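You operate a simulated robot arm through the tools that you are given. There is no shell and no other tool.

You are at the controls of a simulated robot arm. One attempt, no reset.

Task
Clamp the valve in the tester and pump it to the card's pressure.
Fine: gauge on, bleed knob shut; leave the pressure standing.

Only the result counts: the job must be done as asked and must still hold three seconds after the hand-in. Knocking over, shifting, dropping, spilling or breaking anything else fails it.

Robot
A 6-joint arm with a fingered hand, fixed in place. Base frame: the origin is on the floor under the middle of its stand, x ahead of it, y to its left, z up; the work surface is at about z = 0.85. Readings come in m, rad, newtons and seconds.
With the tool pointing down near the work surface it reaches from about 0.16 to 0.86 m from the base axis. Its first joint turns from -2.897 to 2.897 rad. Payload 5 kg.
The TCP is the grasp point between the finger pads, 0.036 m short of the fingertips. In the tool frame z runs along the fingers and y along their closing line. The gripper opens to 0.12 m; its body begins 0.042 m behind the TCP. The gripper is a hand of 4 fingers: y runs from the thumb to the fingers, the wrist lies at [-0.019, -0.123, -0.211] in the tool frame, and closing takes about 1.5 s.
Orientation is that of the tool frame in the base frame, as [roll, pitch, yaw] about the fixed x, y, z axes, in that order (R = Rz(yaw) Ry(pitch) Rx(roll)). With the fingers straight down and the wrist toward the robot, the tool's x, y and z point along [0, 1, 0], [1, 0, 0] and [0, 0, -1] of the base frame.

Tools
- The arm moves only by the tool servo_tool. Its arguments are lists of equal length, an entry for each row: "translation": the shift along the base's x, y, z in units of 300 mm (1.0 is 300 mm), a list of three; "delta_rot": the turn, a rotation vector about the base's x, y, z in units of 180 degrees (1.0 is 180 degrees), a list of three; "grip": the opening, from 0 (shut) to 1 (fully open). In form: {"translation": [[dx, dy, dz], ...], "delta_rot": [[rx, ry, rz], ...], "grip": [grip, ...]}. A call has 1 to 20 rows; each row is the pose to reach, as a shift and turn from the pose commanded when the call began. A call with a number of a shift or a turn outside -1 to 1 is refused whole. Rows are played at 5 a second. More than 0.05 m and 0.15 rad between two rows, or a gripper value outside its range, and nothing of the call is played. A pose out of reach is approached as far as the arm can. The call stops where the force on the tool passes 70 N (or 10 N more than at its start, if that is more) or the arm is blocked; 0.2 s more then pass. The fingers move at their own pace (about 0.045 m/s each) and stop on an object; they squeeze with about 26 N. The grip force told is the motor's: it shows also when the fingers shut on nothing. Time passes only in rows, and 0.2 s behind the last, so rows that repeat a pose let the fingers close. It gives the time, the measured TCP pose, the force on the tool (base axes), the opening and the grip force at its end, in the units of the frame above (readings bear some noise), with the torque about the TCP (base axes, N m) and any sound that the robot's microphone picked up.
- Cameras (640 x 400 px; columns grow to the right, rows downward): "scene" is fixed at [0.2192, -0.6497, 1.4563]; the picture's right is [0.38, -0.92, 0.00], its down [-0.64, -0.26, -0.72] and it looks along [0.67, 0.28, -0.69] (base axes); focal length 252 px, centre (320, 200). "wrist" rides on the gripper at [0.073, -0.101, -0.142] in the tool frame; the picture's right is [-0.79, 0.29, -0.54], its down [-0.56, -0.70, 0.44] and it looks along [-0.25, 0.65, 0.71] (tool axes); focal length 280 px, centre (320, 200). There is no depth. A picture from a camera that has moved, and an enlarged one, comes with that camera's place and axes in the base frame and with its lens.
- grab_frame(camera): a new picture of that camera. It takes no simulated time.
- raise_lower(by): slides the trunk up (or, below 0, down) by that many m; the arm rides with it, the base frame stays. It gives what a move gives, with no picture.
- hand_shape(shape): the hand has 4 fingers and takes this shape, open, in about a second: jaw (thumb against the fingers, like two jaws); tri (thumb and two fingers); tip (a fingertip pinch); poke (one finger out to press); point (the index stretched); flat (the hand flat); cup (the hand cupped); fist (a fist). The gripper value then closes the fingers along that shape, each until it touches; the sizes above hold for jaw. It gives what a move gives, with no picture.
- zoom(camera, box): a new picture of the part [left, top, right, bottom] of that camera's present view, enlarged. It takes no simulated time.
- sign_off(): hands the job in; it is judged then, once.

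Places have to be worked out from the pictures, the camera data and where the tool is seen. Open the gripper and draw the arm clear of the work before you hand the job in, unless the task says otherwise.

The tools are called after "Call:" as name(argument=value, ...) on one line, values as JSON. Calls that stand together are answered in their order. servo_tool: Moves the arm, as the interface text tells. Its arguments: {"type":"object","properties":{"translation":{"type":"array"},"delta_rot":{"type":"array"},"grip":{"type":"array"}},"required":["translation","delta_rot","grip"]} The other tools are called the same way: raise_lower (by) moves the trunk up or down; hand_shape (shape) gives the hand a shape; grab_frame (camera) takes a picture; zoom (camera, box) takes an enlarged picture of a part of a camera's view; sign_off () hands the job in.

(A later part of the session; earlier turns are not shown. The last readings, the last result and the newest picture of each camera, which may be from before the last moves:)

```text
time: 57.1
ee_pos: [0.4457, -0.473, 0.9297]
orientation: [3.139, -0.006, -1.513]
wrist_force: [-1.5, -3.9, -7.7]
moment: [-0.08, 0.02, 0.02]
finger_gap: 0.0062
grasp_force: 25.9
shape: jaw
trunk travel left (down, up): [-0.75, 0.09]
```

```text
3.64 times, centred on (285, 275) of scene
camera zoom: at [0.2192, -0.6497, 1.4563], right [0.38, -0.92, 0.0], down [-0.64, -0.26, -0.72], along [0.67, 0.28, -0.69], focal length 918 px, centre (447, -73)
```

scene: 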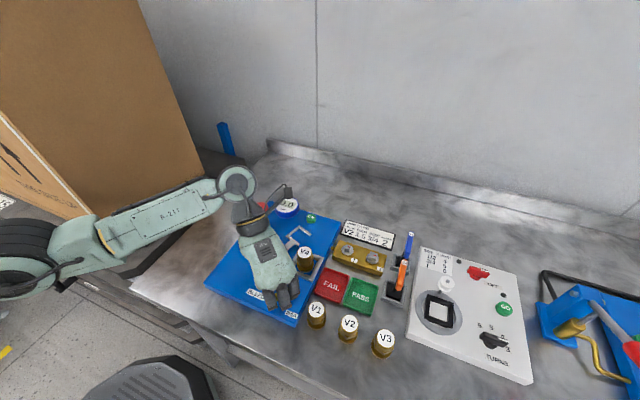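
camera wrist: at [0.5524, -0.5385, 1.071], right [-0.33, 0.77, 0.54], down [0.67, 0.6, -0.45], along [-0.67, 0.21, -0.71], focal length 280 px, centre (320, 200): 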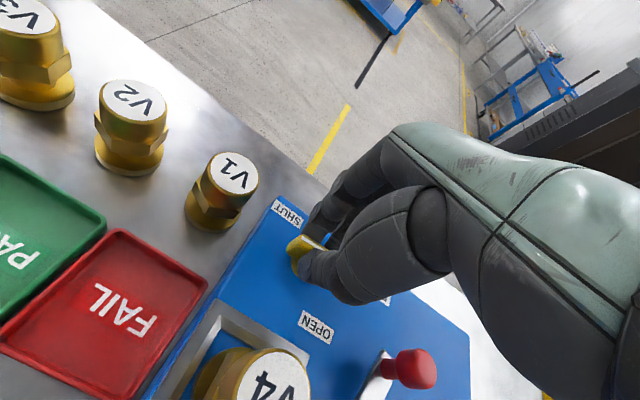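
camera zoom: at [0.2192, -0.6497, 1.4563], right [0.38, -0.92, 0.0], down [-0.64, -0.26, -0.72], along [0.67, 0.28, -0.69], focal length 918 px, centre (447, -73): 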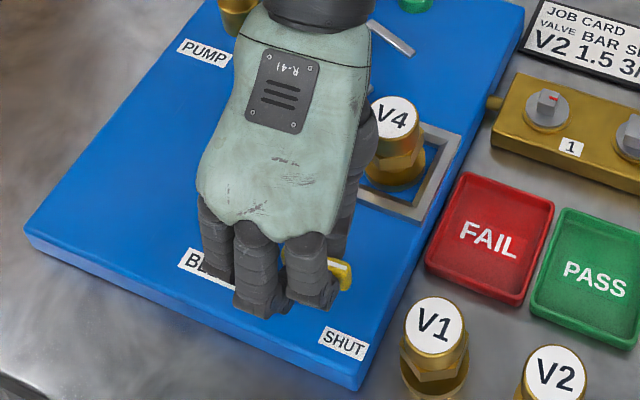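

The bar follows with negligible torque and is now at about -87°. I'll probe for a mechanical stop by continuing a few degrees and watching the torque about z.

Call:
servo_tool(translation=[[0, 0, -0.002], [0, 0, -0.002], [0, 0, -0.002], [0, 0, -0.002]], delta_rot=[[0, 0, -0.012], [0, 0, -0.024], [0, 0, -0.036], [0, 0, -0.036]], grip=[0, 0, 0, 0])

Call:
grab_frame(camera="wrist")

Call:
zoom(camera="scene", box=[250, 250, 320, 320])

```text
time: 58.1
ee_pos: [0.4467, -0.4742, 0.9289]
orientation: [3.14, -0.006, -1.628]
wrist_force: [-0.3, -8.1, 1.7]
moment: [-0.19, 0.1, 0.16]
finger_gap: 0.0063
grasp_force: 25.6
shape: jaw
trunk travel left (down, up): [-0.75, 0.09]
```

```text
taken
camera wrist: at [0.5438, -0.5503, 1.0708], right [-0.24, 0.81, 0.54], down [0.73, 0.52, -0.45], along [-0.64, 0.29, -0.72], focal length 280 px, centre (320, 200)
```

wrist: 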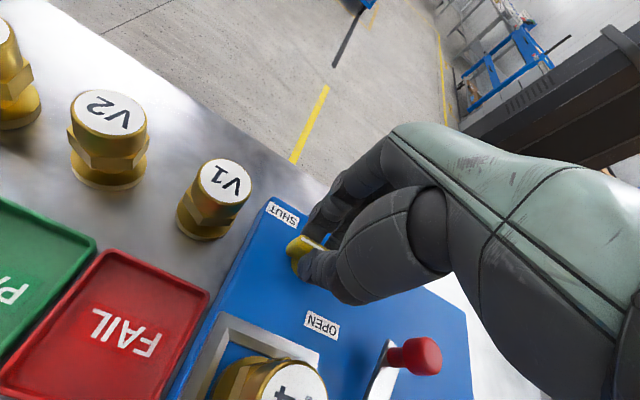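

```text
5.71 times, centred on (285, 285) of scene
camera zoom: at [0.2192, -0.6497, 1.4563], right [0.38, -0.92, 0.0], down [-0.64, -0.26, -0.72], along [0.67, 0.28, -0.69], focal length 1443 px, centre (520, -286)
```

zoom: 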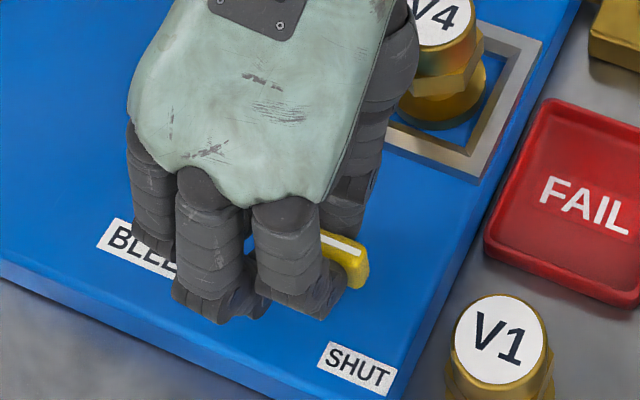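

The white line now points straight to -y while the hand is at -93°, and the z-torque rose to 0.16, so this may be the stop. I'll probe a few more degrees to confirm.

Call:
servo_tool(translation=[[0, -0.003, 0], [0, -0.003, 0], [0, -0.003, 0]], delta_rot=[[0, 0, -0.012], [0, 0, -0.024], [0, 0, -0.024]], grip=[0, 0, 0])

Call:
zoom(camera="scene", box=[250, 250, 320, 320])

Call:
zoom(camera="wrist", box=[220, 180, 380, 340])

```text
time: 58.9
ee_pos: [0.4434, -0.4702, 0.9285]
orientation: [3.14, -0.003, -1.704]
wrist_force: [7.8, -18.4, -6.5]
moment: [-0.5, -0.22, 0.27]
finger_gap: 0.0056
grasp_force: 25.7
shape: jaw
out of reach, approached as far as the arm can: row 1, 2, 3
trunk travel left (down, up): [-0.75, 0.09]
```

```text
5.71 times, centred on (285, 285) of scene
camera zoom: at [0.2192, -0.6497, 1.4563], right [0.38, -0.92, 0.0], down [-0.64, -0.26, -0.72], along [0.67, 0.28, -0.69], focal length 1443 px, centre (520, -286)
```

zoom: 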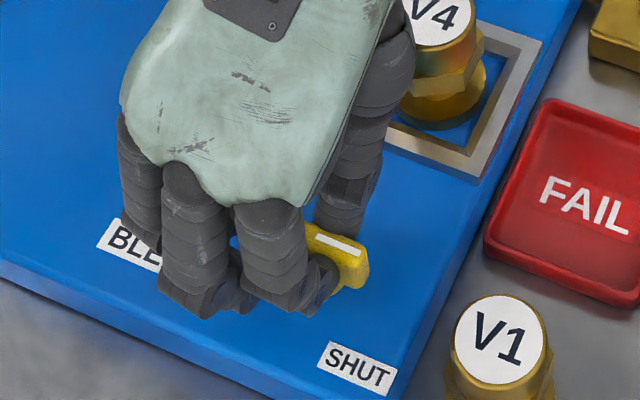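

```text
2.50 times, centred on (300, 260) of wrist
camera zoom: at [0.5355, -0.5553, 1.0716], right [-0.18, 0.82, 0.54], down [0.77, 0.46, -0.45], along [-0.62, 0.33, -0.71], focal length 701 px, centre (370, 50)
```

zoom: 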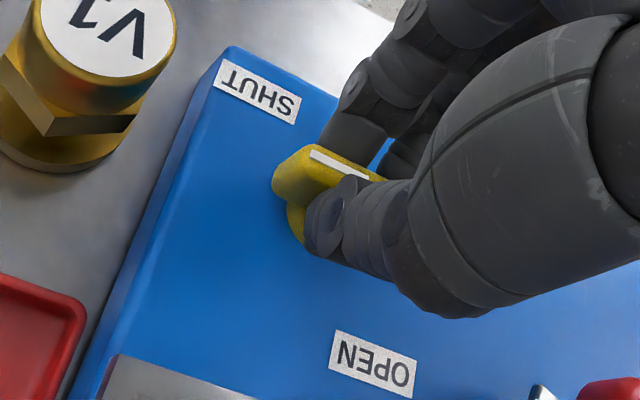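

The bar stayed at -90° while the hand slipped past to -97°, with torque rising, so the shut stop is reached and the arm's own yaw limit is close. I'll open slightly to release and lift straight up.

Call:
servo_tool(translation=[[0, 0, 0], [0, 0, 0], [0, 0, 0], [0, 0, 0]], delta_rot=[[0, 0, 0], [0, 0, 0.0], [0, 0, 0.0], [0, 0, 0.0]], grip=[0.15, 0.25, 0.25, 0.25])

Call:
zoom(camera="scene", box=[250, 250, 320, 320])

```text
time: 59.9
ee_pos: [0.4419, -0.468, 0.9316]
orientation: [3.139, -0.006, -1.704]
wrist_force: [0.4, 0.4, -0.4]
moment: [-0.02, 0.02, 0.01]
finger_gap: 0.0296
grasp_force: 0.1
shape: jaw
trunk travel left (down, up): [-0.75, 0.09]
```

```text
5.71 times, centred on (285, 285) of scene
camera zoom: at [0.2192, -0.6497, 1.4563], right [0.38, -0.92, 0.0], down [-0.64, -0.26, -0.72], along [0.67, 0.28, -0.69], focal length 1443 px, centre (520, -286)
```

zoom: 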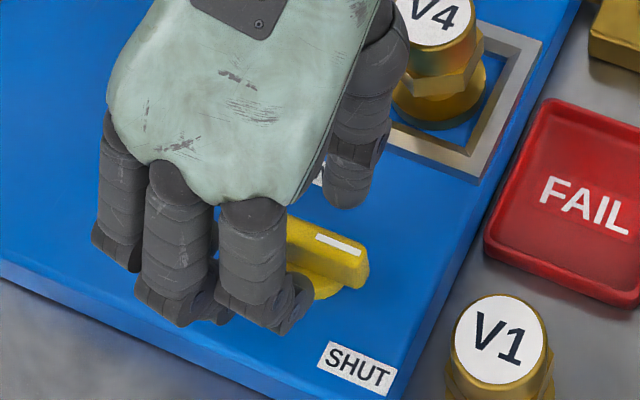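

It's released cleanly, with the bar pointing to -y. I'll lift straight up and rotate back toward the natural yaw.

Call:
servo_tool(translation=[[0, 0, 0.07], [0, 0, 0.18], [0, 0, 0.3], [0, 0, 0.42], [0, 0, 0.5], [0, 0, 0.5], [0, 0, 0.5], [0, 0, 0.5], [0, 0, 0.5], [0, 0, 0.5], [0, 0, 0.5], [0, 0, 0.5], [0, 0, 0.5], [0, 0, 0.5], [0, 0, 0.5], [0, 0, 0.5]], delta_rot=[[0, 0, 0], [0, 0, 0], [0, 0, 0], [0, 0, 0.04], [0, 0, 0.08], [0, 0, 0.12], [0, 0, 0.16], [0, 0, 0.2], [0, 0, 0.24], [0, 0, 0.28], [0, 0, 0.32], [0, 0, 0.36], [0, 0, 0.4], [0, 0, 0.44], [0, 0, 0.48], [0, 0, 0.52]], grip=[0.25, 0.25, 0.25, 0.25, 0.25, 0.25, 0.25, 0.25, 0.25, 0.25, 0.25, 0.25, 0.25, 0.25, 0.25, 0.25])

Call:
grab_frame(camera="wrist")

Call:
grab_frame(camera="scene")

```text
time: 63.3
ee_pos: [0.4427, -0.4681, 1.0813]
orientation: [3.14, -0.005, -0.069]
wrist_force: [-0.2, 0.1, -1.2]
moment: [-0.04, -0.04, -0.03]
finger_gap: 0.0297
grasp_force: 0.1
shape: jaw
out of reach, approached as far as the arm can: row 2, 3, 4, 5, 6, 7, 8, 9, 10
trunk travel left (down, up): [-0.75, 0.09]
```

```text
taken
camera wrist: at [0.5214, -0.3709, 1.2232], right [-0.81, -0.23, 0.54], down [-0.51, 0.74, -0.45], along [-0.29, -0.64, -0.71], focal length 280 px, centre (320, 200)
```

wrist: 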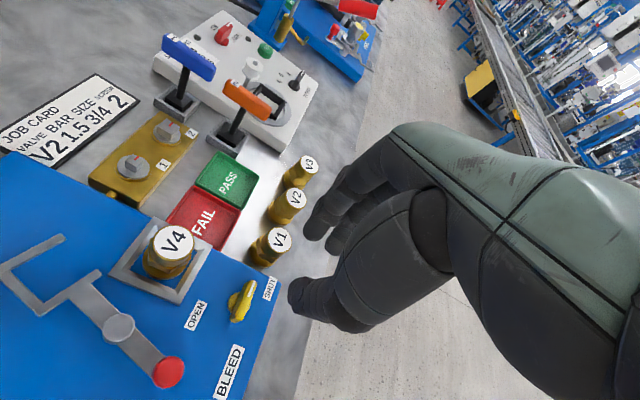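

```text
taken
```

scene: 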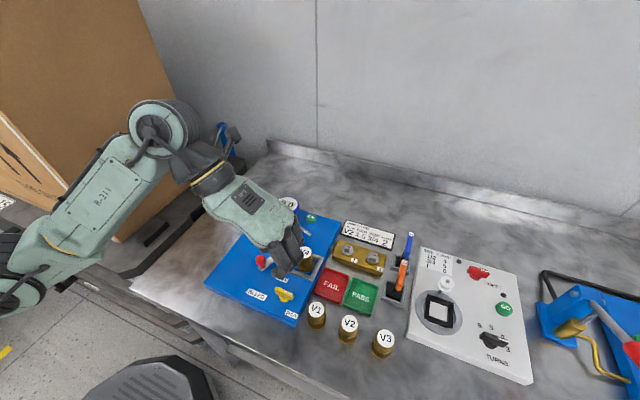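

Recovered cleanly. I'll verify the bleed knob and the clamp in zoomed views.

Call:
zoom(camera="wrist", box=[170, 240, 330, 340])

Call:
zoom(camera="wrist", box=[0, 220, 200, 400])

Call:
zoom(camera="scene", box=[250, 250, 320, 320])

```text
4.00 times, centred on (250, 290) of wrist
camera zoom: at [0.5214, -0.3709, 1.2232], right [-0.81, -0.23, 0.54], down [-0.51, 0.74, -0.45], along [-0.29, -0.64, -0.71], focal length 1122 px, centre (600, -160)
```

zoom: 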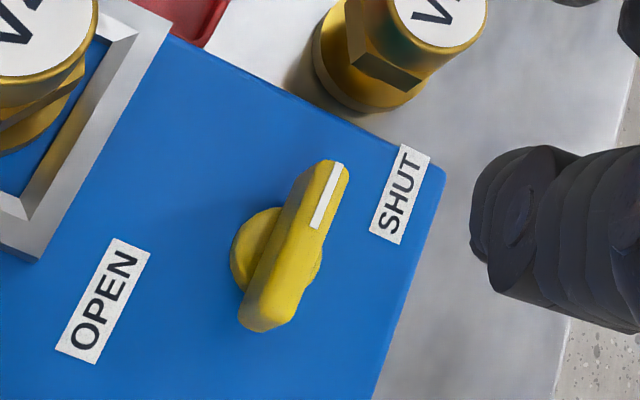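

```text
2.22 times, centred on (100, 310) of wrist
camera zoom: at [0.5214, -0.3709, 1.2232], right [-0.81, -0.23, 0.54], down [-0.51, 0.74, -0.45], along [-0.29, -0.64, -0.71], focal length 623 px, centre (809, -44)
```

zoom: 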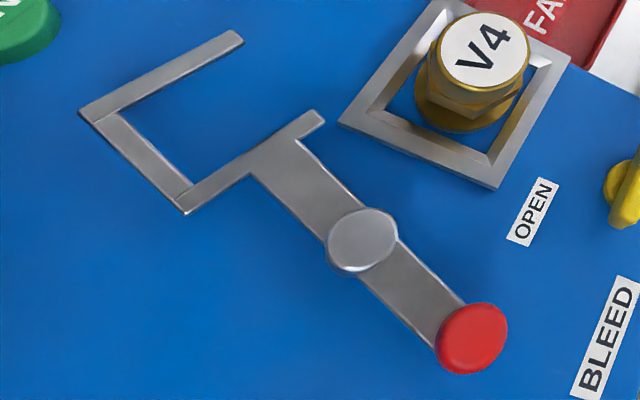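

```text
5.71 times, centred on (285, 285) of scene
camera zoom: at [0.2192, -0.6497, 1.4563], right [0.38, -0.92, 0.0], down [-0.64, -0.26, -0.72], along [0.67, 0.28, -0.69], focal length 1443 px, centre (520, -286)
```

zoom: 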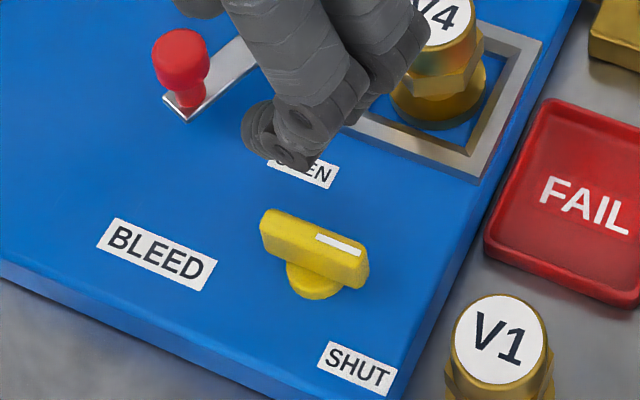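

The knob sits squarely at the shut stop. Re-measured: clamp knob (0.483, -0.384), pivot (0.536, -0.404), V4 (0.535, -0.479). The lever therefore needs about -69°. I'll position above the red knob with tool y at bearing -20° and the jaw opened to 55 mm.

Call:
servo_tool(translation=[[0.013, 0.028, 0], [0.027, 0.056, 0], [0.04, 0.084, 0], [0.054, 0.112, 0], [0.067, 0.14, -0.04], [0.08, 0.168, -0.08], [0.094, 0.196, -0.12], [0.107, 0.224, -0.17], [0.12, 0.252, -0.22], [0.134, 0.28, -0.267], [0.134, 0.28, -0.267]], delta_rot=[[0, 0, 0.0411], [0, 0, 0.0822], [0, 0, 0.1233], [0, 0, 0.1644], [0, 0, 0.2055], [0, 0, 0.2466], [0, 0, 0.2877], [0, 0, 0.3288], [0, 0, 0.37], [0, 0, 0.411], [0, 0, 0.411]], grip=[0.35, 0.46, 0.46, 0.46, 0.46, 0.46, 0.46, 0.46, 0.46, 0.46, 0.46])

Call:
grab_frame(camera="wrist")

Call:
zoom(camera="scene", box=[210, 190, 330, 290])

```text
time: 65.7
ee_pos: [0.4824, -0.3837, 0.9995]
orientation: [3.139, -0.005, 1.223]
wrist_force: [0.3, -0.1, 0.1]
moment: [0.0, 0.0, -0.02]
finger_gap: 0.055
grasp_force: 0.1
shape: jaw
trunk travel left (down, up): [-0.75, 0.09]
```

```text
taken
camera wrist: at [0.412, -0.2814, 1.1426], right [0.0, -0.84, 0.54], down [-0.85, -0.29, -0.45], along [0.53, -0.46, -0.71], focal length 280 px, centre (320, 200)
```

wrist: 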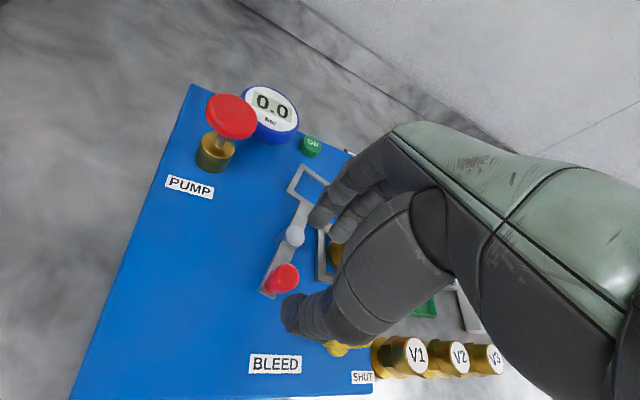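

```text
4.00 times, centred on (270, 240) of scene
camera zoom: at [0.2192, -0.6497, 1.4563], right [0.38, -0.92, 0.0], down [-0.64, -0.26, -0.72], along [0.67, 0.28, -0.69], focal length 1010 px, centre (520, 40)
```

zoom: 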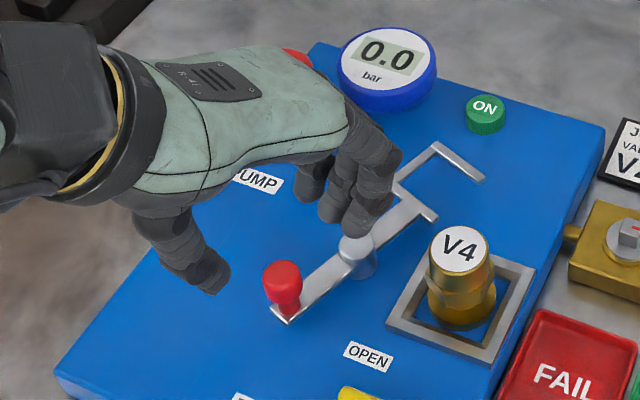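

The TCP projects right onto the red knob, with the thumb and fingers straddling it. I'll descend so the fingertips are at about z=0.908, just above the lever.

Call:
servo_tool(translation=[[0, 0, -0.05], [0, 0, -0.1], [0, 0, -0.15], [0, 0, -0.183], [0, 0, -0.183]], delta_rot=[[0, 0, 0], [0, 0, 0], [0, 0, 0], [0, 0, 0], [0, 0, 0]], grip=[0.46, 0.46, 0.46, 0.46, 0.46])

Call:
zoom(camera="wrist", box=[220, 150, 400, 350])

Call:
zoom(camera="scene", box=[210, 190, 330, 290])

```text
time: 66.9
ee_pos: [0.4835, -0.3834, 0.9464]
orientation: [3.139, -0.005, 1.222]
wrist_force: [0.1, -0.3, -0.3]
moment: [0.01, -0.01, 0.0]
finger_gap: 0.0546
grasp_force: 0.0
shape: jaw
trunk travel left (down, up): [-0.75, 0.09]
```

```text
2.00 times, centred on (310, 250) of wrist
camera zoom: at [0.4129, -0.2802, 1.0877], right [0.0, -0.84, 0.54], down [-0.85, -0.28, -0.45], along [0.53, -0.46, -0.71], focal length 561 px, centre (340, 100)
```

zoom: 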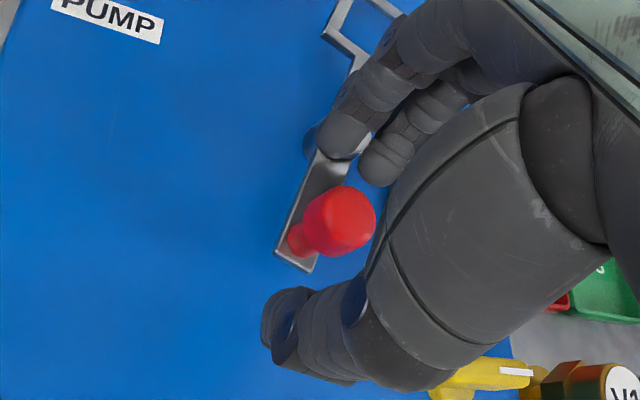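

```text
4.00 times, centred on (270, 240) of scene
camera zoom: at [0.2192, -0.6497, 1.4563], right [0.38, -0.92, 0.0], down [-0.64, -0.26, -0.72], along [0.67, 0.28, -0.69], focal length 1010 px, centre (520, 40)
```

zoom: 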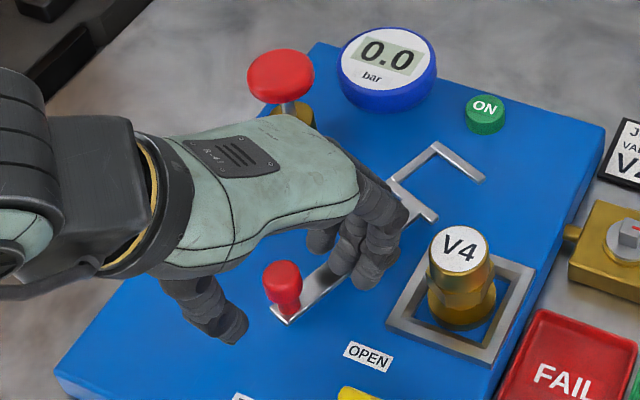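

The jaw straddles the red knob with nothing else in the way. I'll close on it.

Call:
servo_tool(translation=[[0, 0, 0], [0, 0, 0], [0, 0, 0], [0, 0, 0], [0, 0, 0]], delta_rot=[[0, 0, 0], [0, 0, 0], [0, 0, 0], [0, 0, 0], [0, 0, 0]], grip=[0.3, 0.15, 0.1, 0.1, 0.1])

Call:
zoom(camera="wrist", box=[220, 150, 400, 350])

Call:
zoom(camera="scene", box=[210, 190, 330, 290])

```text
time: 68.1
ee_pos: [0.4817, -0.3834, 0.9471]
orientation: [-3.141, -0.004, 1.221]
wrist_force: [-4.7, 2.5, -0.4]
moment: [0.07, 0.09, 0.0]
finger_gap: 0.0126
grasp_force: 25.6
shape: jaw
trunk travel left (down, up): [-0.75, 0.09]
```

```text
2.00 times, centred on (310, 250) of wrist
camera zoom: at [0.4123, -0.28, 1.0878], right [0.0, -0.84, 0.54], down [-0.85, -0.28, -0.45], along [0.53, -0.46, -0.72], focal length 561 px, centre (340, 100)
```

zoom: 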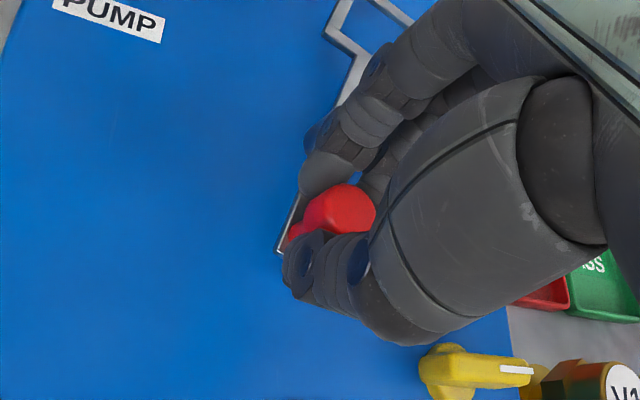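

```text
4.00 times, centred on (270, 240) of scene
camera zoom: at [0.2192, -0.6497, 1.4563], right [0.38, -0.92, 0.0], down [-0.64, -0.26, -0.72], along [0.67, 0.28, -0.69], focal length 1010 px, centre (520, 40)
```

zoom: 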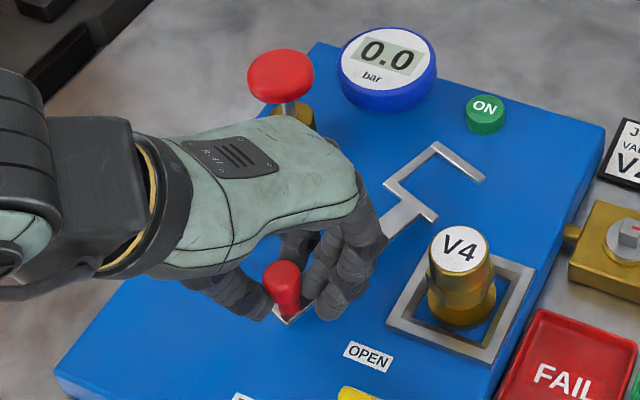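

The knob is held. I'll swing it clockwise about the pivot as a rigid rotation, the first 24°, then check that the lever follows.

Call:
servo_tool(translation=[[0.008, 0.0187, 0], [0.0183, 0.0363, 0], [0.03, 0.0527, 0], [0.0437, 0.0677, 0], [0.0437, 0.0677, 0]], delta_rot=[[0, 0, -0.0333], [0, 0, -0.0667], [0, 0, -0.1], [0, 0, -0.1333], [0, 0, -0.1333]], grip=[0.1, 0.1, 0.1, 0.1, 0.1])

Call:
zoom(camera="scene", box=[210, 190, 330, 290])

```text
time: 69.3
ee_pos: [0.497, -0.3641, 0.9459]
orientation: [3.141, -0.005, 0.803]
wrist_force: [-5.0, 4.0, -5.2]
moment: [0.05, 0.12, -0.07]
finger_gap: 0.0127
grasp_force: 26.1
shape: jaw
trunk travel left (down, up): [-0.75, 0.09]
```

```text
4.00 times, centred on (270, 240) of scene
camera zoom: at [0.2192, -0.6497, 1.4563], right [0.38, -0.92, 0.0], down [-0.64, -0.26, -0.72], along [0.67, 0.28, -0.69], focal length 1010 px, centre (520, 40)
```

zoom: 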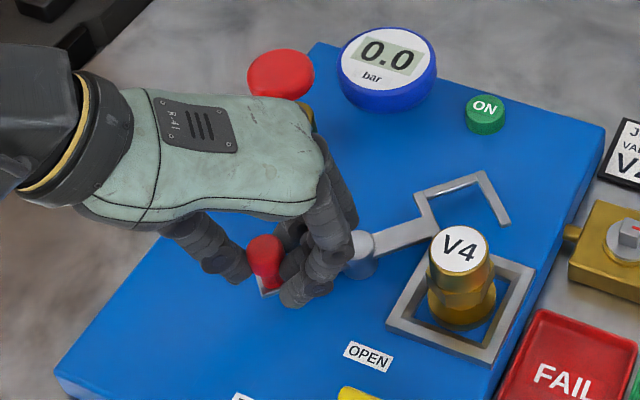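

The lever follows and the hook swings toward V4. I'll continue another 12° and check the alignment with V4.

Call:
servo_tool(translation=[[0.015, 0.0137, 0], [0.0313, 0.0257, 0], [0.0313, 0.0257, 0]], delta_rot=[[0, 0, -0.0333], [0, 0, -0.0667], [0, 0, -0.0667]], grip=[0.1, 0.1, 0.1])

Call:
zoom(camera="scene", box=[210, 190, 330, 290])

Call:
grab_frame(camera="wrist")

```text
time: 70.1
ee_pos: [0.5053, -0.3569, 0.9471]
orientation: [-3.14, -0.005, 0.592]
wrist_force: [-4.4, 5.5, -6.2]
moment: [0.1, 0.07, -0.03]
finger_gap: 0.0124
grasp_force: 25.4
shape: jaw
trunk travel left (down, up): [-0.75, 0.09]
```

```text
4.00 times, centred on (270, 240) of scene
camera zoom: at [0.2192, -0.6497, 1.4563], right [0.38, -0.92, 0.0], down [-0.64, -0.26, -0.72], along [0.67, 0.28, -0.69], focal length 1010 px, centre (520, 40)
```

zoom: 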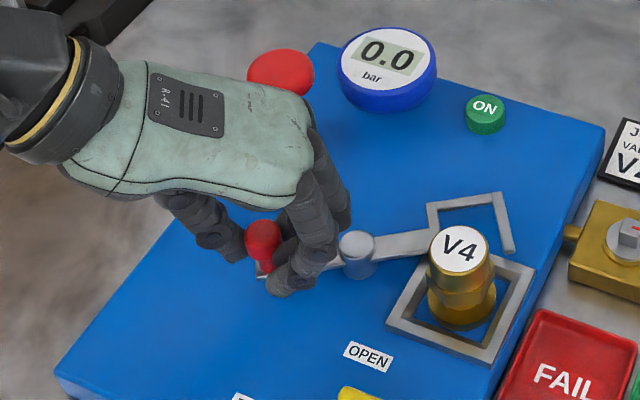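

```text
taken
camera wrist: at [0.5093, -0.231, 1.0881], right [-0.5, -0.68, 0.54], down [-0.85, 0.27, -0.45], along [0.16, -0.68, -0.71], focal length 280 px, centre (320, 200)
```

wrist: 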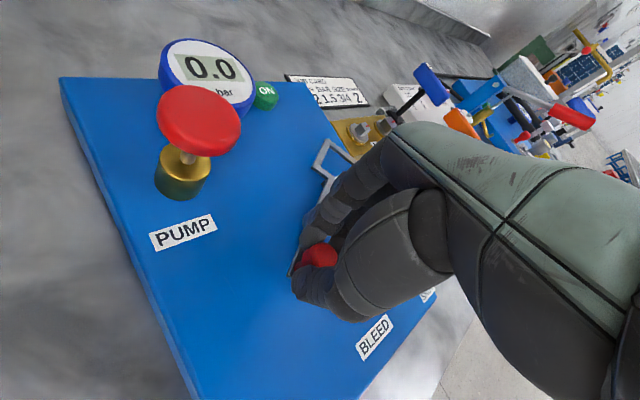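

The hook is just reaching V4 with low forces. I'll continue another 12°.

Call:
servo_tool(translation=[[0.0173, 0.0103, 0], [0.036, 0.0187, 0], [0.036, 0.0187, 0]], delta_rot=[[0, 0, -0.0333], [0, 0, -0.0667], [0, 0, -0.0667]], grip=[0.1, 0.1, 0.1])

Call:
zoom(camera="scene", box=[210, 190, 330, 290])

```text
time: 70.9
ee_pos: [0.5177, -0.3517, 0.9448]
orientation: [3.138, -0.006, 0.386]
wrist_force: [-2.2, 4.8, -5.5]
moment: [0.12, 0.04, -0.04]
finger_gap: 0.0125
grasp_force: 26.3
shape: jaw
trunk travel left (down, up): [-0.75, 0.09]
```

```text
4.00 times, centred on (270, 240) of scene
camera zoom: at [0.2192, -0.6497, 1.4563], right [0.38, -0.92, 0.0], down [-0.64, -0.26, -0.72], along [0.67, 0.28, -0.69], focal length 1010 px, centre (520, 40)
```

zoom: 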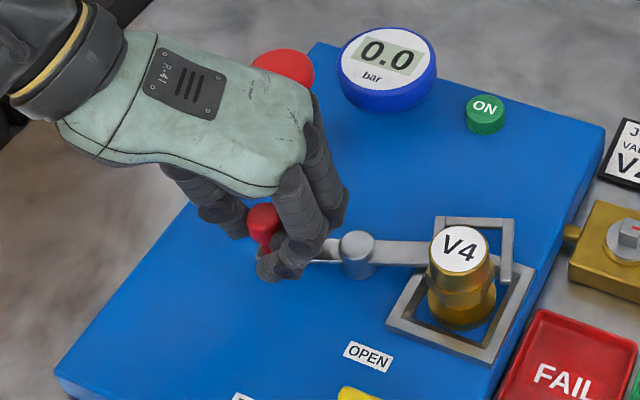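

The hook is straddling V4 correctly at about 48° of swing. I'll continue another 12°.

Call:
servo_tool(translation=[[0.0193, 0.0063, 0], [0.039, 0.0107, 0], [0.039, 0.0107, 0]], delta_rot=[[0, 0, -0.0333], [0, 0, -0.0667], [0, 0, -0.0667]], grip=[0.1, 0.1, 0.1])

Call:
zoom(camera="scene", box=[210, 190, 330, 290])

```text
time: 71.7
ee_pos: [0.5295, -0.3488, 0.9458]
orientation: [3.141, -0.004, 0.172]
wrist_force: [-0.6, 3.6, -5.4]
moment: [0.05, 0.03, 0.02]
finger_gap: 0.0125
grasp_force: 26.7
shape: jaw
trunk travel left (down, up): [-0.75, 0.09]
```

```text
4.00 times, centred on (270, 240) of scene
camera zoom: at [0.2192, -0.6497, 1.4563], right [0.38, -0.92, 0.0], down [-0.64, -0.26, -0.72], along [0.67, 0.28, -0.69], focal length 1010 px, centre (520, 40)
```

zoom: 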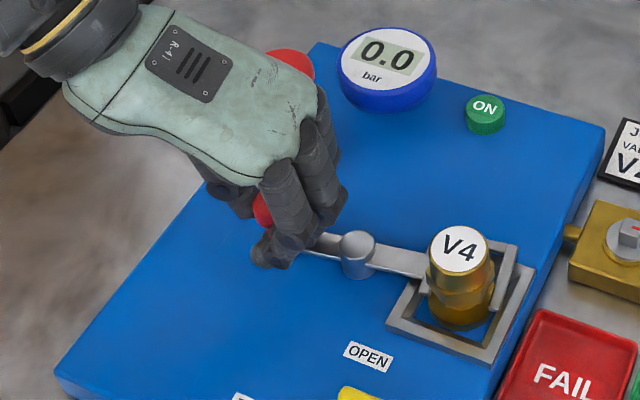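

At about 60° everything stays smooth. I'll go another 10° toward the clamped position and listen for a click or stop.

Call:
servo_tool(translation=[[0.0167, 0.0017, 0], [0.0337, 0.0023, 0], [0.0337, 0.0023, 0]], delta_rot=[[0, 0, -0.0278], [0, 0, -0.0556], [0, 0, -0.0556]], grip=[0.1, 0.1, 0.1])

Call:
zoom(camera="scene", box=[210, 190, 330, 290])

Call:
grab_frame(camera="wrist")

```text
time: 72.5
ee_pos: [0.5382, -0.3474, 0.9453]
orientation: [3.138, -0.003, -0.003]
wrist_force: [-3.9, -0.2, -3.3]
moment: [-0.07, 0.07, 0.0]
finger_gap: 0.0121
grasp_force: 26.3
shape: jaw
trunk travel left (down, up): [-0.75, 0.09]
```

```text
4.00 times, centred on (270, 240) of scene
camera zoom: at [0.2192, -0.6497, 1.4563], right [0.38, -0.92, 0.0], down [-0.64, -0.26, -0.72], along [0.67, 0.28, -0.69], focal length 1010 px, centre (520, 40)
```

zoom: 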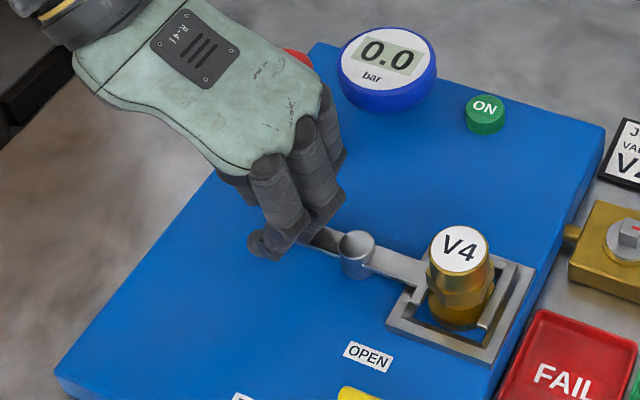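

```text
taken
camera wrist: at [0.6107, -0.2451, 1.0879], right [-0.79, -0.29, 0.54], down [-0.56, 0.7, -0.45], along [-0.25, -0.65, -0.71], focal length 280 px, centre (320, 200)
```

wrist: 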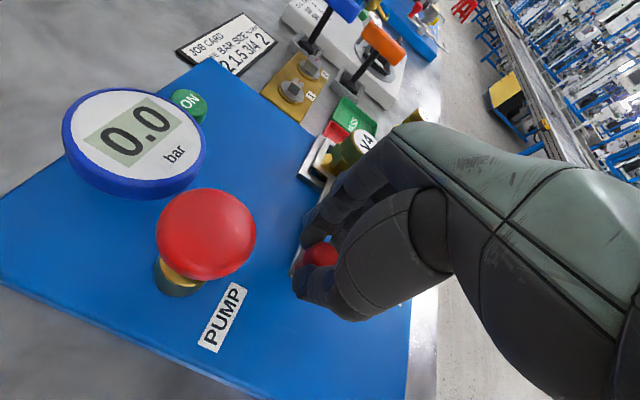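

The fork surrounds V4 and x-resistance is starting (-3.9 N). I'll probe about 5° further to find the end stop.

Call:
servo_tool(translation=[[0.0085, 0, 0], [0.017, -0.001, 0], [0.017, -0.001, 0]], delta_rot=[[0, 0, -0.0139], [0, 0, -0.0278], [0, 0, -0.0278]], grip=[0.1, 0.1, 0.1])

Call:
zoom(camera="scene", box=[250, 210, 330, 290])

```text
time: 73.3
ee_pos: [0.5403, -0.3477, 0.9455]
orientation: [-3.141, -0.003, -0.09]
wrist_force: [-16.8, 1.9, -1.3]
moment: [-0.12, 0.43, -0.07]
finger_gap: 0.0124
grasp_force: 26.3
shape: jaw
trunk travel left (down, up): [-0.75, 0.09]
```

```text
5.00 times, centred on (290, 250) of scene
camera zoom: at [0.2192, -0.6497, 1.4563], right [0.38, -0.92, 0.0], down [-0.64, -0.26, -0.72], along [0.67, 0.28, -0.69], focal length 1263 px, centre (470, -50)
```

zoom: 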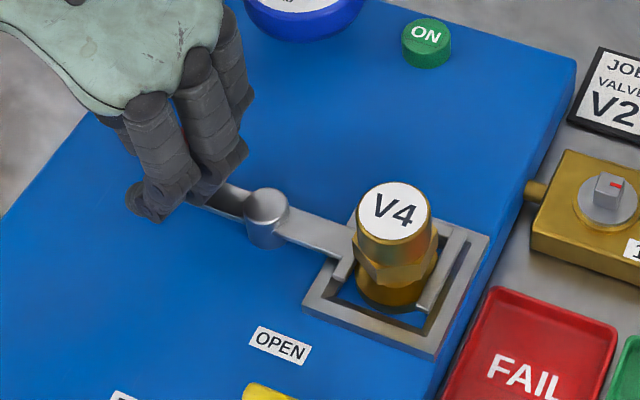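

There is a firm stop at -17 N with V4 upright and captured by the fork, so the clamp is closed. I'll open the jaw in place and lift off.

Call:
servo_tool(translation=[[0, 0, 0], [0, 0, 0], [0, 0, 0], [0, 0, 0]], delta_rot=[[0, 0, 0], [0, 0, 0], [0, 0, 0], [0, 0, 0]], grip=[0.25, 0.42, 0.42, 0.42])

Call:
servo_tool(translation=[[0, 0, 0.08], [0, 0, 0.2], [0, 0, 0.32], [0, 0, 0.4]], delta_rot=[[0, 0, 0], [0, 0, 0], [0, 0, 0], [0, 0, 0]], grip=[0.42, 0.42, 0.42, 0.42])

Call:
zoom(camera="scene", box=[220, 190, 340, 310])

Call:
grab_frame(camera="wrist")

```text
time: 74.3
ee_pos: [0.5442, -0.3481, 0.9462]
orientation: [3.139, -0.005, -0.086]
wrist_force: [-0.2, -0.4, 0.6]
moment: [-0.01, 0.01, -0.04]
finger_gap: 0.0496
grasp_force: 0.0
shape: jaw
trunk travel left (down, up): [-0.75, 0.09]
```

```text
time: 75.3
ee_pos: [0.5433, -0.3474, 1.0658]
orientation: [3.14, -0.004, -0.089]
wrist_force: [0.2, 0.0, 0.1]
moment: [-0.03, 0.03, 0.03]
finger_gap: 0.0499
grasp_force: 0.1
shape: jaw
trunk travel left (down, up): [-0.75, 0.09]
```

```text
3.33 times, centred on (280, 250) of scene
camera zoom: at [0.2192, -0.6497, 1.4563], right [0.38, -0.92, 0.0], down [-0.64, -0.26, -0.72], along [0.67, 0.28, -0.69], focal length 842 px, centre (453, 33)
```

zoom: 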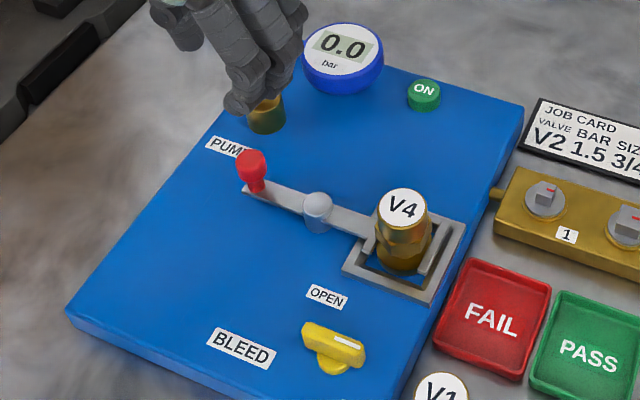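

```text
taken
camera wrist: at [0.6247, -0.2522, 1.2081], right [-0.81, -0.22, 0.54], down [-0.49, 0.75, -0.45], along [-0.31, -0.63, -0.71], focal length 280 px, centre (320, 200)
```

wrist: 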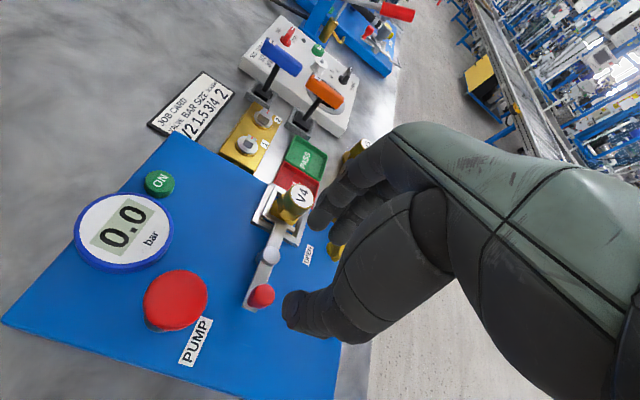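

V4 is clamped and the gauge reads 0.0. Next is pumping: I'll close the fingers, rotate to a comfortable yaw and hover above the pump mushroom at (0.611, -0.307), top about 0.956.

Call:
servo_tool(translation=[[0.029, 0.017, 0.02], [0.057, 0.034, 0.02], [0.086, 0.051, 0.02], [0.115, 0.068, 0.0], [0.143, 0.085, -0.02], [0.172, 0.102, -0.04], [0.2, 0.119, -0.06], [0.227, 0.135, -0.07], [0.227, 0.135, -0.07]], delta_rot=[[0, 0, 0.0383], [0, 0, 0.0766], [0, 0, 0.115], [0, 0, 0.1533], [0, 0, 0.1916], [0, 0, 0.23], [0, 0, 0.268], [0, 0, 0.306], [0, 0, 0.306]], grip=[0.2, 0, 0, 0, 0, 0, 0, 0, 0])

Call:
grab_frame(camera="wrist")

Call:
zoom(camera="scene", box=[210, 150, 330, 250])

```text
time: 77.3
ee_pos: [0.6125, -0.3058, 1.0432]
orientation: [3.141, -0.005, 0.875]
wrist_force: [-0.2, 0.7, -0.8]
moment: [0.01, 0.01, 0.01]
finger_gap: 0.0
grasp_force: 26.1
shape: jaw
trunk travel left (down, up): [-0.75, 0.09]
```

```text
taken
camera wrist: at [0.5811, -0.1851, 1.1863], right [-0.29, -0.79, 0.54], down [-0.89, 0.02, -0.45], along [0.34, -0.61, -0.71], focal length 280 px, centre (320, 200)
```

wrist: 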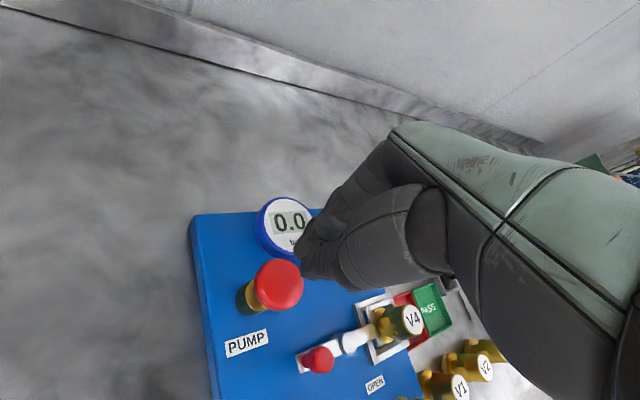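

```text
4.00 times, centred on (270, 200) of scene
camera zoom: at [0.2192, -0.6497, 1.4563], right [0.38, -0.92, 0.0], down [-0.64, -0.26, -0.72], along [0.67, 0.28, -0.69], focal length 1010 px, centre (520, 200)
```

zoom: 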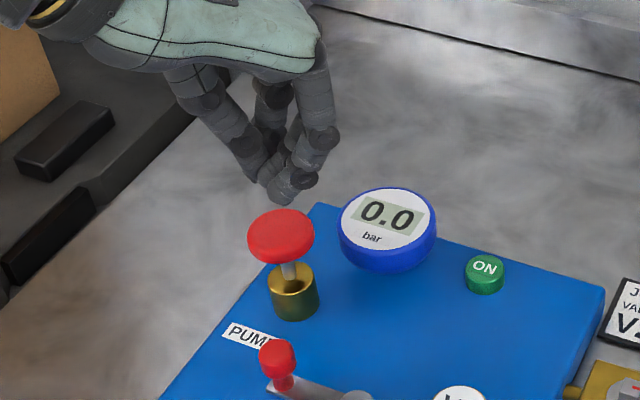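

The closed fingertips are aligned above the red pump knob. I'll descend to near contact and start pressing gently in small steps.

Call:
servo_tool(translation=[[0, 0, -0.05], [0, 0, -0.1], [0, 0, -0.13], [0, 0, -0.145], [0, 0, -0.16], [0, 0, -0.17], [0, 0, -0.18]], delta_rot=[[0, 0, 0], [0, 0, 0], [0, 0, 0], [0, 0, 0], [0, 0, 0], [0, 0, 0], [0, 0, 0]], grip=[0, 0, 0, 0, 0, 0, 0])

Call:
zoom(camera="scene", box=[210, 150, 330, 250])

Call:
zoom(camera="wrist", box=[200, 160, 400, 320])

```text
time: 78.9
ee_pos: [0.6112, -0.3063, 0.9907]
orientation: [3.14, -0.004, 0.874]
wrist_force: [0.4, 0.4, 2.0]
moment: [0.02, 0.0, 0.04]
finger_gap: 0.0
grasp_force: 26.2
shape: jaw
trunk travel left (down, up): [-0.75, 0.09]
```

```text
4.00 times, centred on (270, 200) of scene
camera zoom: at [0.2192, -0.6497, 1.4563], right [0.38, -0.92, 0.0], down [-0.64, -0.26, -0.72], along [0.67, 0.28, -0.69], focal length 1010 px, centre (520, 200)
```

zoom: 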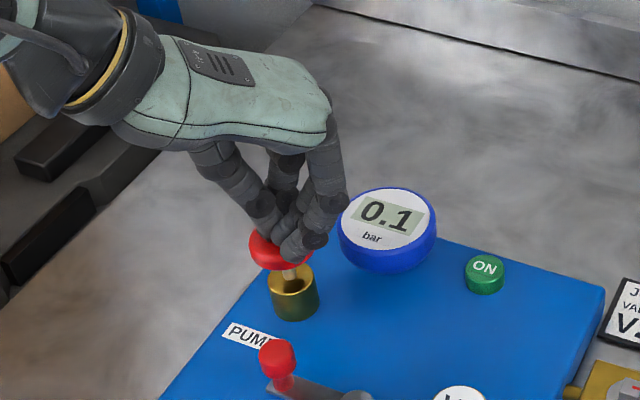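

```text
2.50 times, centred on (300, 240) of wrist
camera zoom: at [0.5805, -0.1848, 1.133], right [-0.29, -0.79, 0.54], down [-0.89, 0.02, -0.45], along [0.34, -0.61, -0.71], focal length 701 px, centre (370, 100)
```

zoom: 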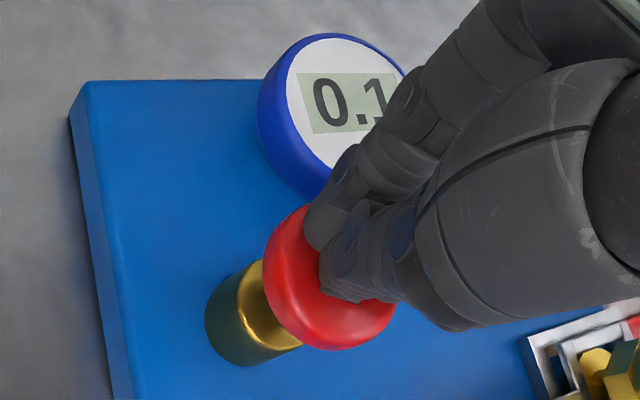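

The gauge already reads 0.1 bar from a few millimetres of travel, and it's readable from the scene camera. I'll press deeper in steps and watch it.

Call:
servo_tool(translation=[[0, 0, -0.01], [0, 0, -0.02], [0, 0, -0.03]], delta_rot=[[0, 0, 0], [0, 0, 0], [0, 0, 0]], grip=[0, 0, 0])

Call:
zoom(camera="scene", box=[210, 150, 330, 250])

```text
time: 79.7
ee_pos: [0.6114, -0.3065, 0.9817]
orientation: [3.14, -0.006, 0.872]
wrist_force: [0.6, 1.4, 2.9]
moment: [0.06, -0.02, -0.01]
finger_gap: 0.0002
grasp_force: 25.6
shape: jaw
trunk travel left (down, up): [-0.75, 0.09]
```

```text
4.00 times, centred on (270, 200) of scene
camera zoom: at [0.2192, -0.6497, 1.4563], right [0.38, -0.92, 0.0], down [-0.64, -0.26, -0.72], along [0.67, 0.28, -0.69], focal length 1010 px, centre (520, 200)
```

zoom: 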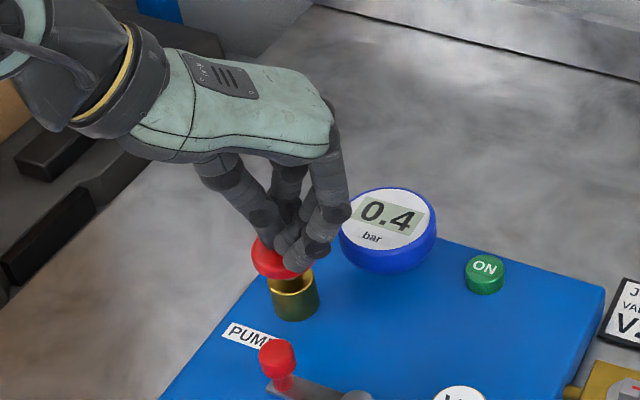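

0.4 bar at about 12 mm of travel, with low force. I'll continue pressing.

Call:
servo_tool(translation=[[0, 0, -0.01], [0, 0, -0.02], [0, 0, -0.03]], delta_rot=[[0, 0, 0], [0, 0, 0], [0, 0, 0]], grip=[0, 0, 0])

Call:
zoom(camera="scene", box=[210, 150, 330, 250])

```text
time: 80.5
ee_pos: [0.6117, -0.3072, 0.9724]
orientation: [3.138, -0.005, 0.874]
wrist_force: [0.9, -1.0, 3.3]
moment: [-0.03, -0.06, -0.04]
finger_gap: 0.0002
grasp_force: 25.9
shape: jaw
trunk travel left (down, up): [-0.75, 0.09]
```

```text
4.00 times, centred on (270, 200) of scene
camera zoom: at [0.2192, -0.6497, 1.4563], right [0.38, -0.92, 0.0], down [-0.64, -0.26, -0.72], along [0.67, 0.28, -0.69], focal length 1010 px, centre (520, 200)
```

zoom: 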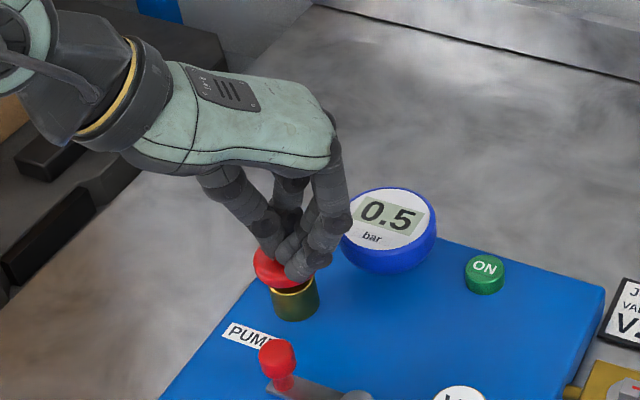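

0.5 bar now, and the mushroom is close to the brass body. I'll press a few more millimetres to find the stroke's bottom.

Call:
servo_tool(translation=[[0, 0, -0.008], [0, 0, -0.015], [0, 0, -0.015]], delta_rot=[[0, 0, 0], [0, 0, 0], [0, 0, 0]], grip=[0, 0, 0])

Call:
zoom(camera="scene", box=[210, 150, 330, 250])

```text
time: 81.3
ee_pos: [0.6097, -0.3057, 0.9701]
orientation: [3.134, -0.005, 0.872]
wrist_force: [0.7, -0.5, 17.8]
moment: [0.02, -0.07, 0.0]
finger_gap: 0.0001
grasp_force: 25.5
shape: jaw
trunk travel left (down, up): [-0.75, 0.09]
```

```text
4.00 times, centred on (270, 200) of scene
camera zoom: at [0.2192, -0.6497, 1.4563], right [0.38, -0.92, 0.0], down [-0.64, -0.26, -0.72], along [0.67, 0.28, -0.69], focal length 1010 px, centre (520, 200)
```

zoom: 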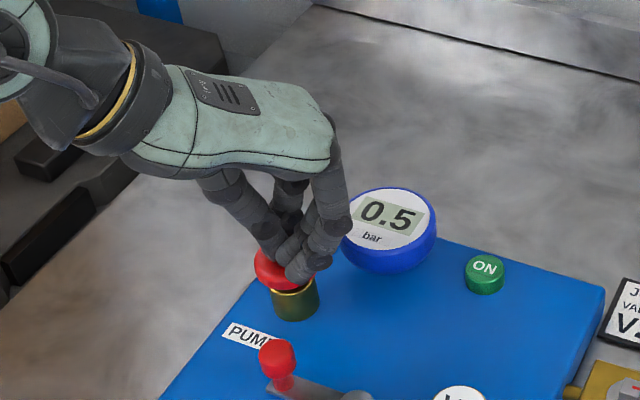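

The bottom of the stroke is at TCP z≈0.970 (18 N) with 0.5 bar. I'll raise to let the pump return and check that the pressure holds.

Call:
servo_tool(translation=[[0, 0, 0.04], [0, 0, 0.09], [0, 0, 0.13], [0, 0, 0.15], [0, 0, 0.15], [0, 0, 0.15]], delta_rot=[[0, 0, 0], [0, 0, 0], [0, 0, 0], [0, 0, 0], [0, 0, 0], [0, 0, 0]], grip=[0, 0, 0, 0, 0, 0])

Call:
zoom(camera="scene", box=[210, 150, 330, 250])

```text
time: 82.7
ee_pos: [0.6113, -0.3066, 1.0129]
orientation: [3.141, -0.005, 0.872]
wrist_force: [0.5, -0.4, -0.7]
moment: [0.03, 0.02, 0.01]
finger_gap: 0.0002
grasp_force: 26.1
shape: jaw
trunk travel left (down, up): [-0.75, 0.09]
```

```text
4.00 times, centred on (270, 200) of scene
camera zoom: at [0.2192, -0.6497, 1.4563], right [0.38, -0.92, 0.0], down [-0.64, -0.26, -0.72], along [0.67, 0.28, -0.69], focal length 1010 px, centre (520, 200)
```

zoom: 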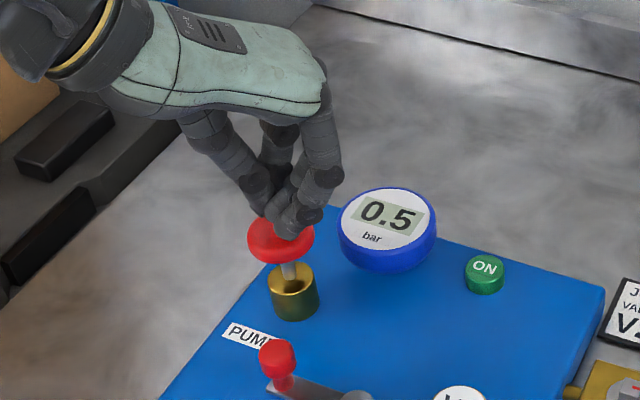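

Pressure holds at 0.5 bar and the pump knob has sprung back. I'll do a second full stroke down to the same bottom.

Call:
servo_tool(translation=[[0, 0, -0.03], [0, 0, -0.06], [0, 0, -0.08], [0, 0, -0.1], [0, 0, -0.12], [0, 0, -0.135], [0, 0, -0.141]], delta_rot=[[0, 0, 0], [0, 0, 0], [0, 0, 0], [0, 0, 0], [0, 0, 0], [0, 0, 0], [0, 0, 0]], grip=[0, 0, 0, 0, 0, 0, 0])

Call:
zoom(camera="scene", box=[210, 150, 330, 250])

```text
time: 84.3
ee_pos: [0.6111, -0.3058, 0.9721]
orientation: [3.14, -0.006, 0.873]
wrist_force: [0.9, 0.2, 6.6]
moment: [0.04, -0.06, 0.02]
finger_gap: 0.0
grasp_force: 25.7
shape: jaw
trunk travel left (down, up): [-0.75, 0.09]
```

```text
4.00 times, centred on (270, 200) of scene
camera zoom: at [0.2192, -0.6497, 1.4563], right [0.38, -0.92, 0.0], down [-0.64, -0.26, -0.72], along [0.67, 0.28, -0.69], focal length 1010 px, centre (520, 200)
```

zoom: 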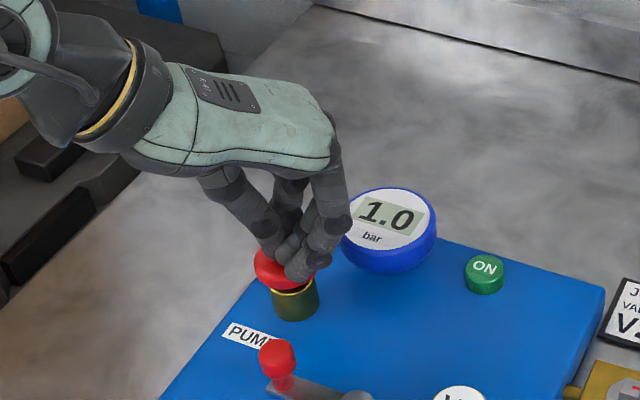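

The gauge reads 1.0 bar after the second stroke. I'll release again and confirm it holds before the third.

Call:
servo_tool(translation=[[0, 0, 0.04], [0, 0, 0.09], [0, 0, 0.13], [0, 0, 0.14], [0, 0, 0.14], [0, 0, 0.14]], delta_rot=[[0, 0, 0], [0, 0, 0], [0, 0, 0], [0, 0, 0], [0, 0, 0], [0, 0, 0]], grip=[0, 0, 0, 0, 0, 0])

Call:
zoom(camera="scene", box=[210, 150, 330, 250])

```text
time: 85.7
ee_pos: [0.611, -0.3067, 1.0122]
orientation: [3.14, -0.006, 0.872]
wrist_force: [0.0, 0.7, -0.6]
moment: [-0.01, 0.0, -0.03]
finger_gap: 0.0
grasp_force: 25.8
shape: jaw
trunk travel left (down, up): [-0.75, 0.09]
```

```text
4.00 times, centred on (270, 200) of scene
camera zoom: at [0.2192, -0.6497, 1.4563], right [0.38, -0.92, 0.0], down [-0.64, -0.26, -0.72], along [0.67, 0.28, -0.69], focal length 1010 px, centre (520, 200)
```

zoom: 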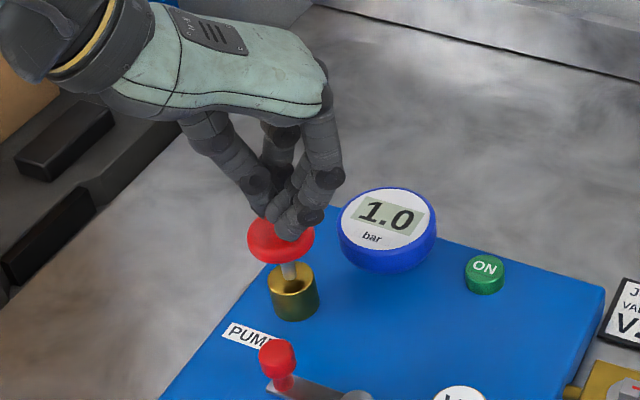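

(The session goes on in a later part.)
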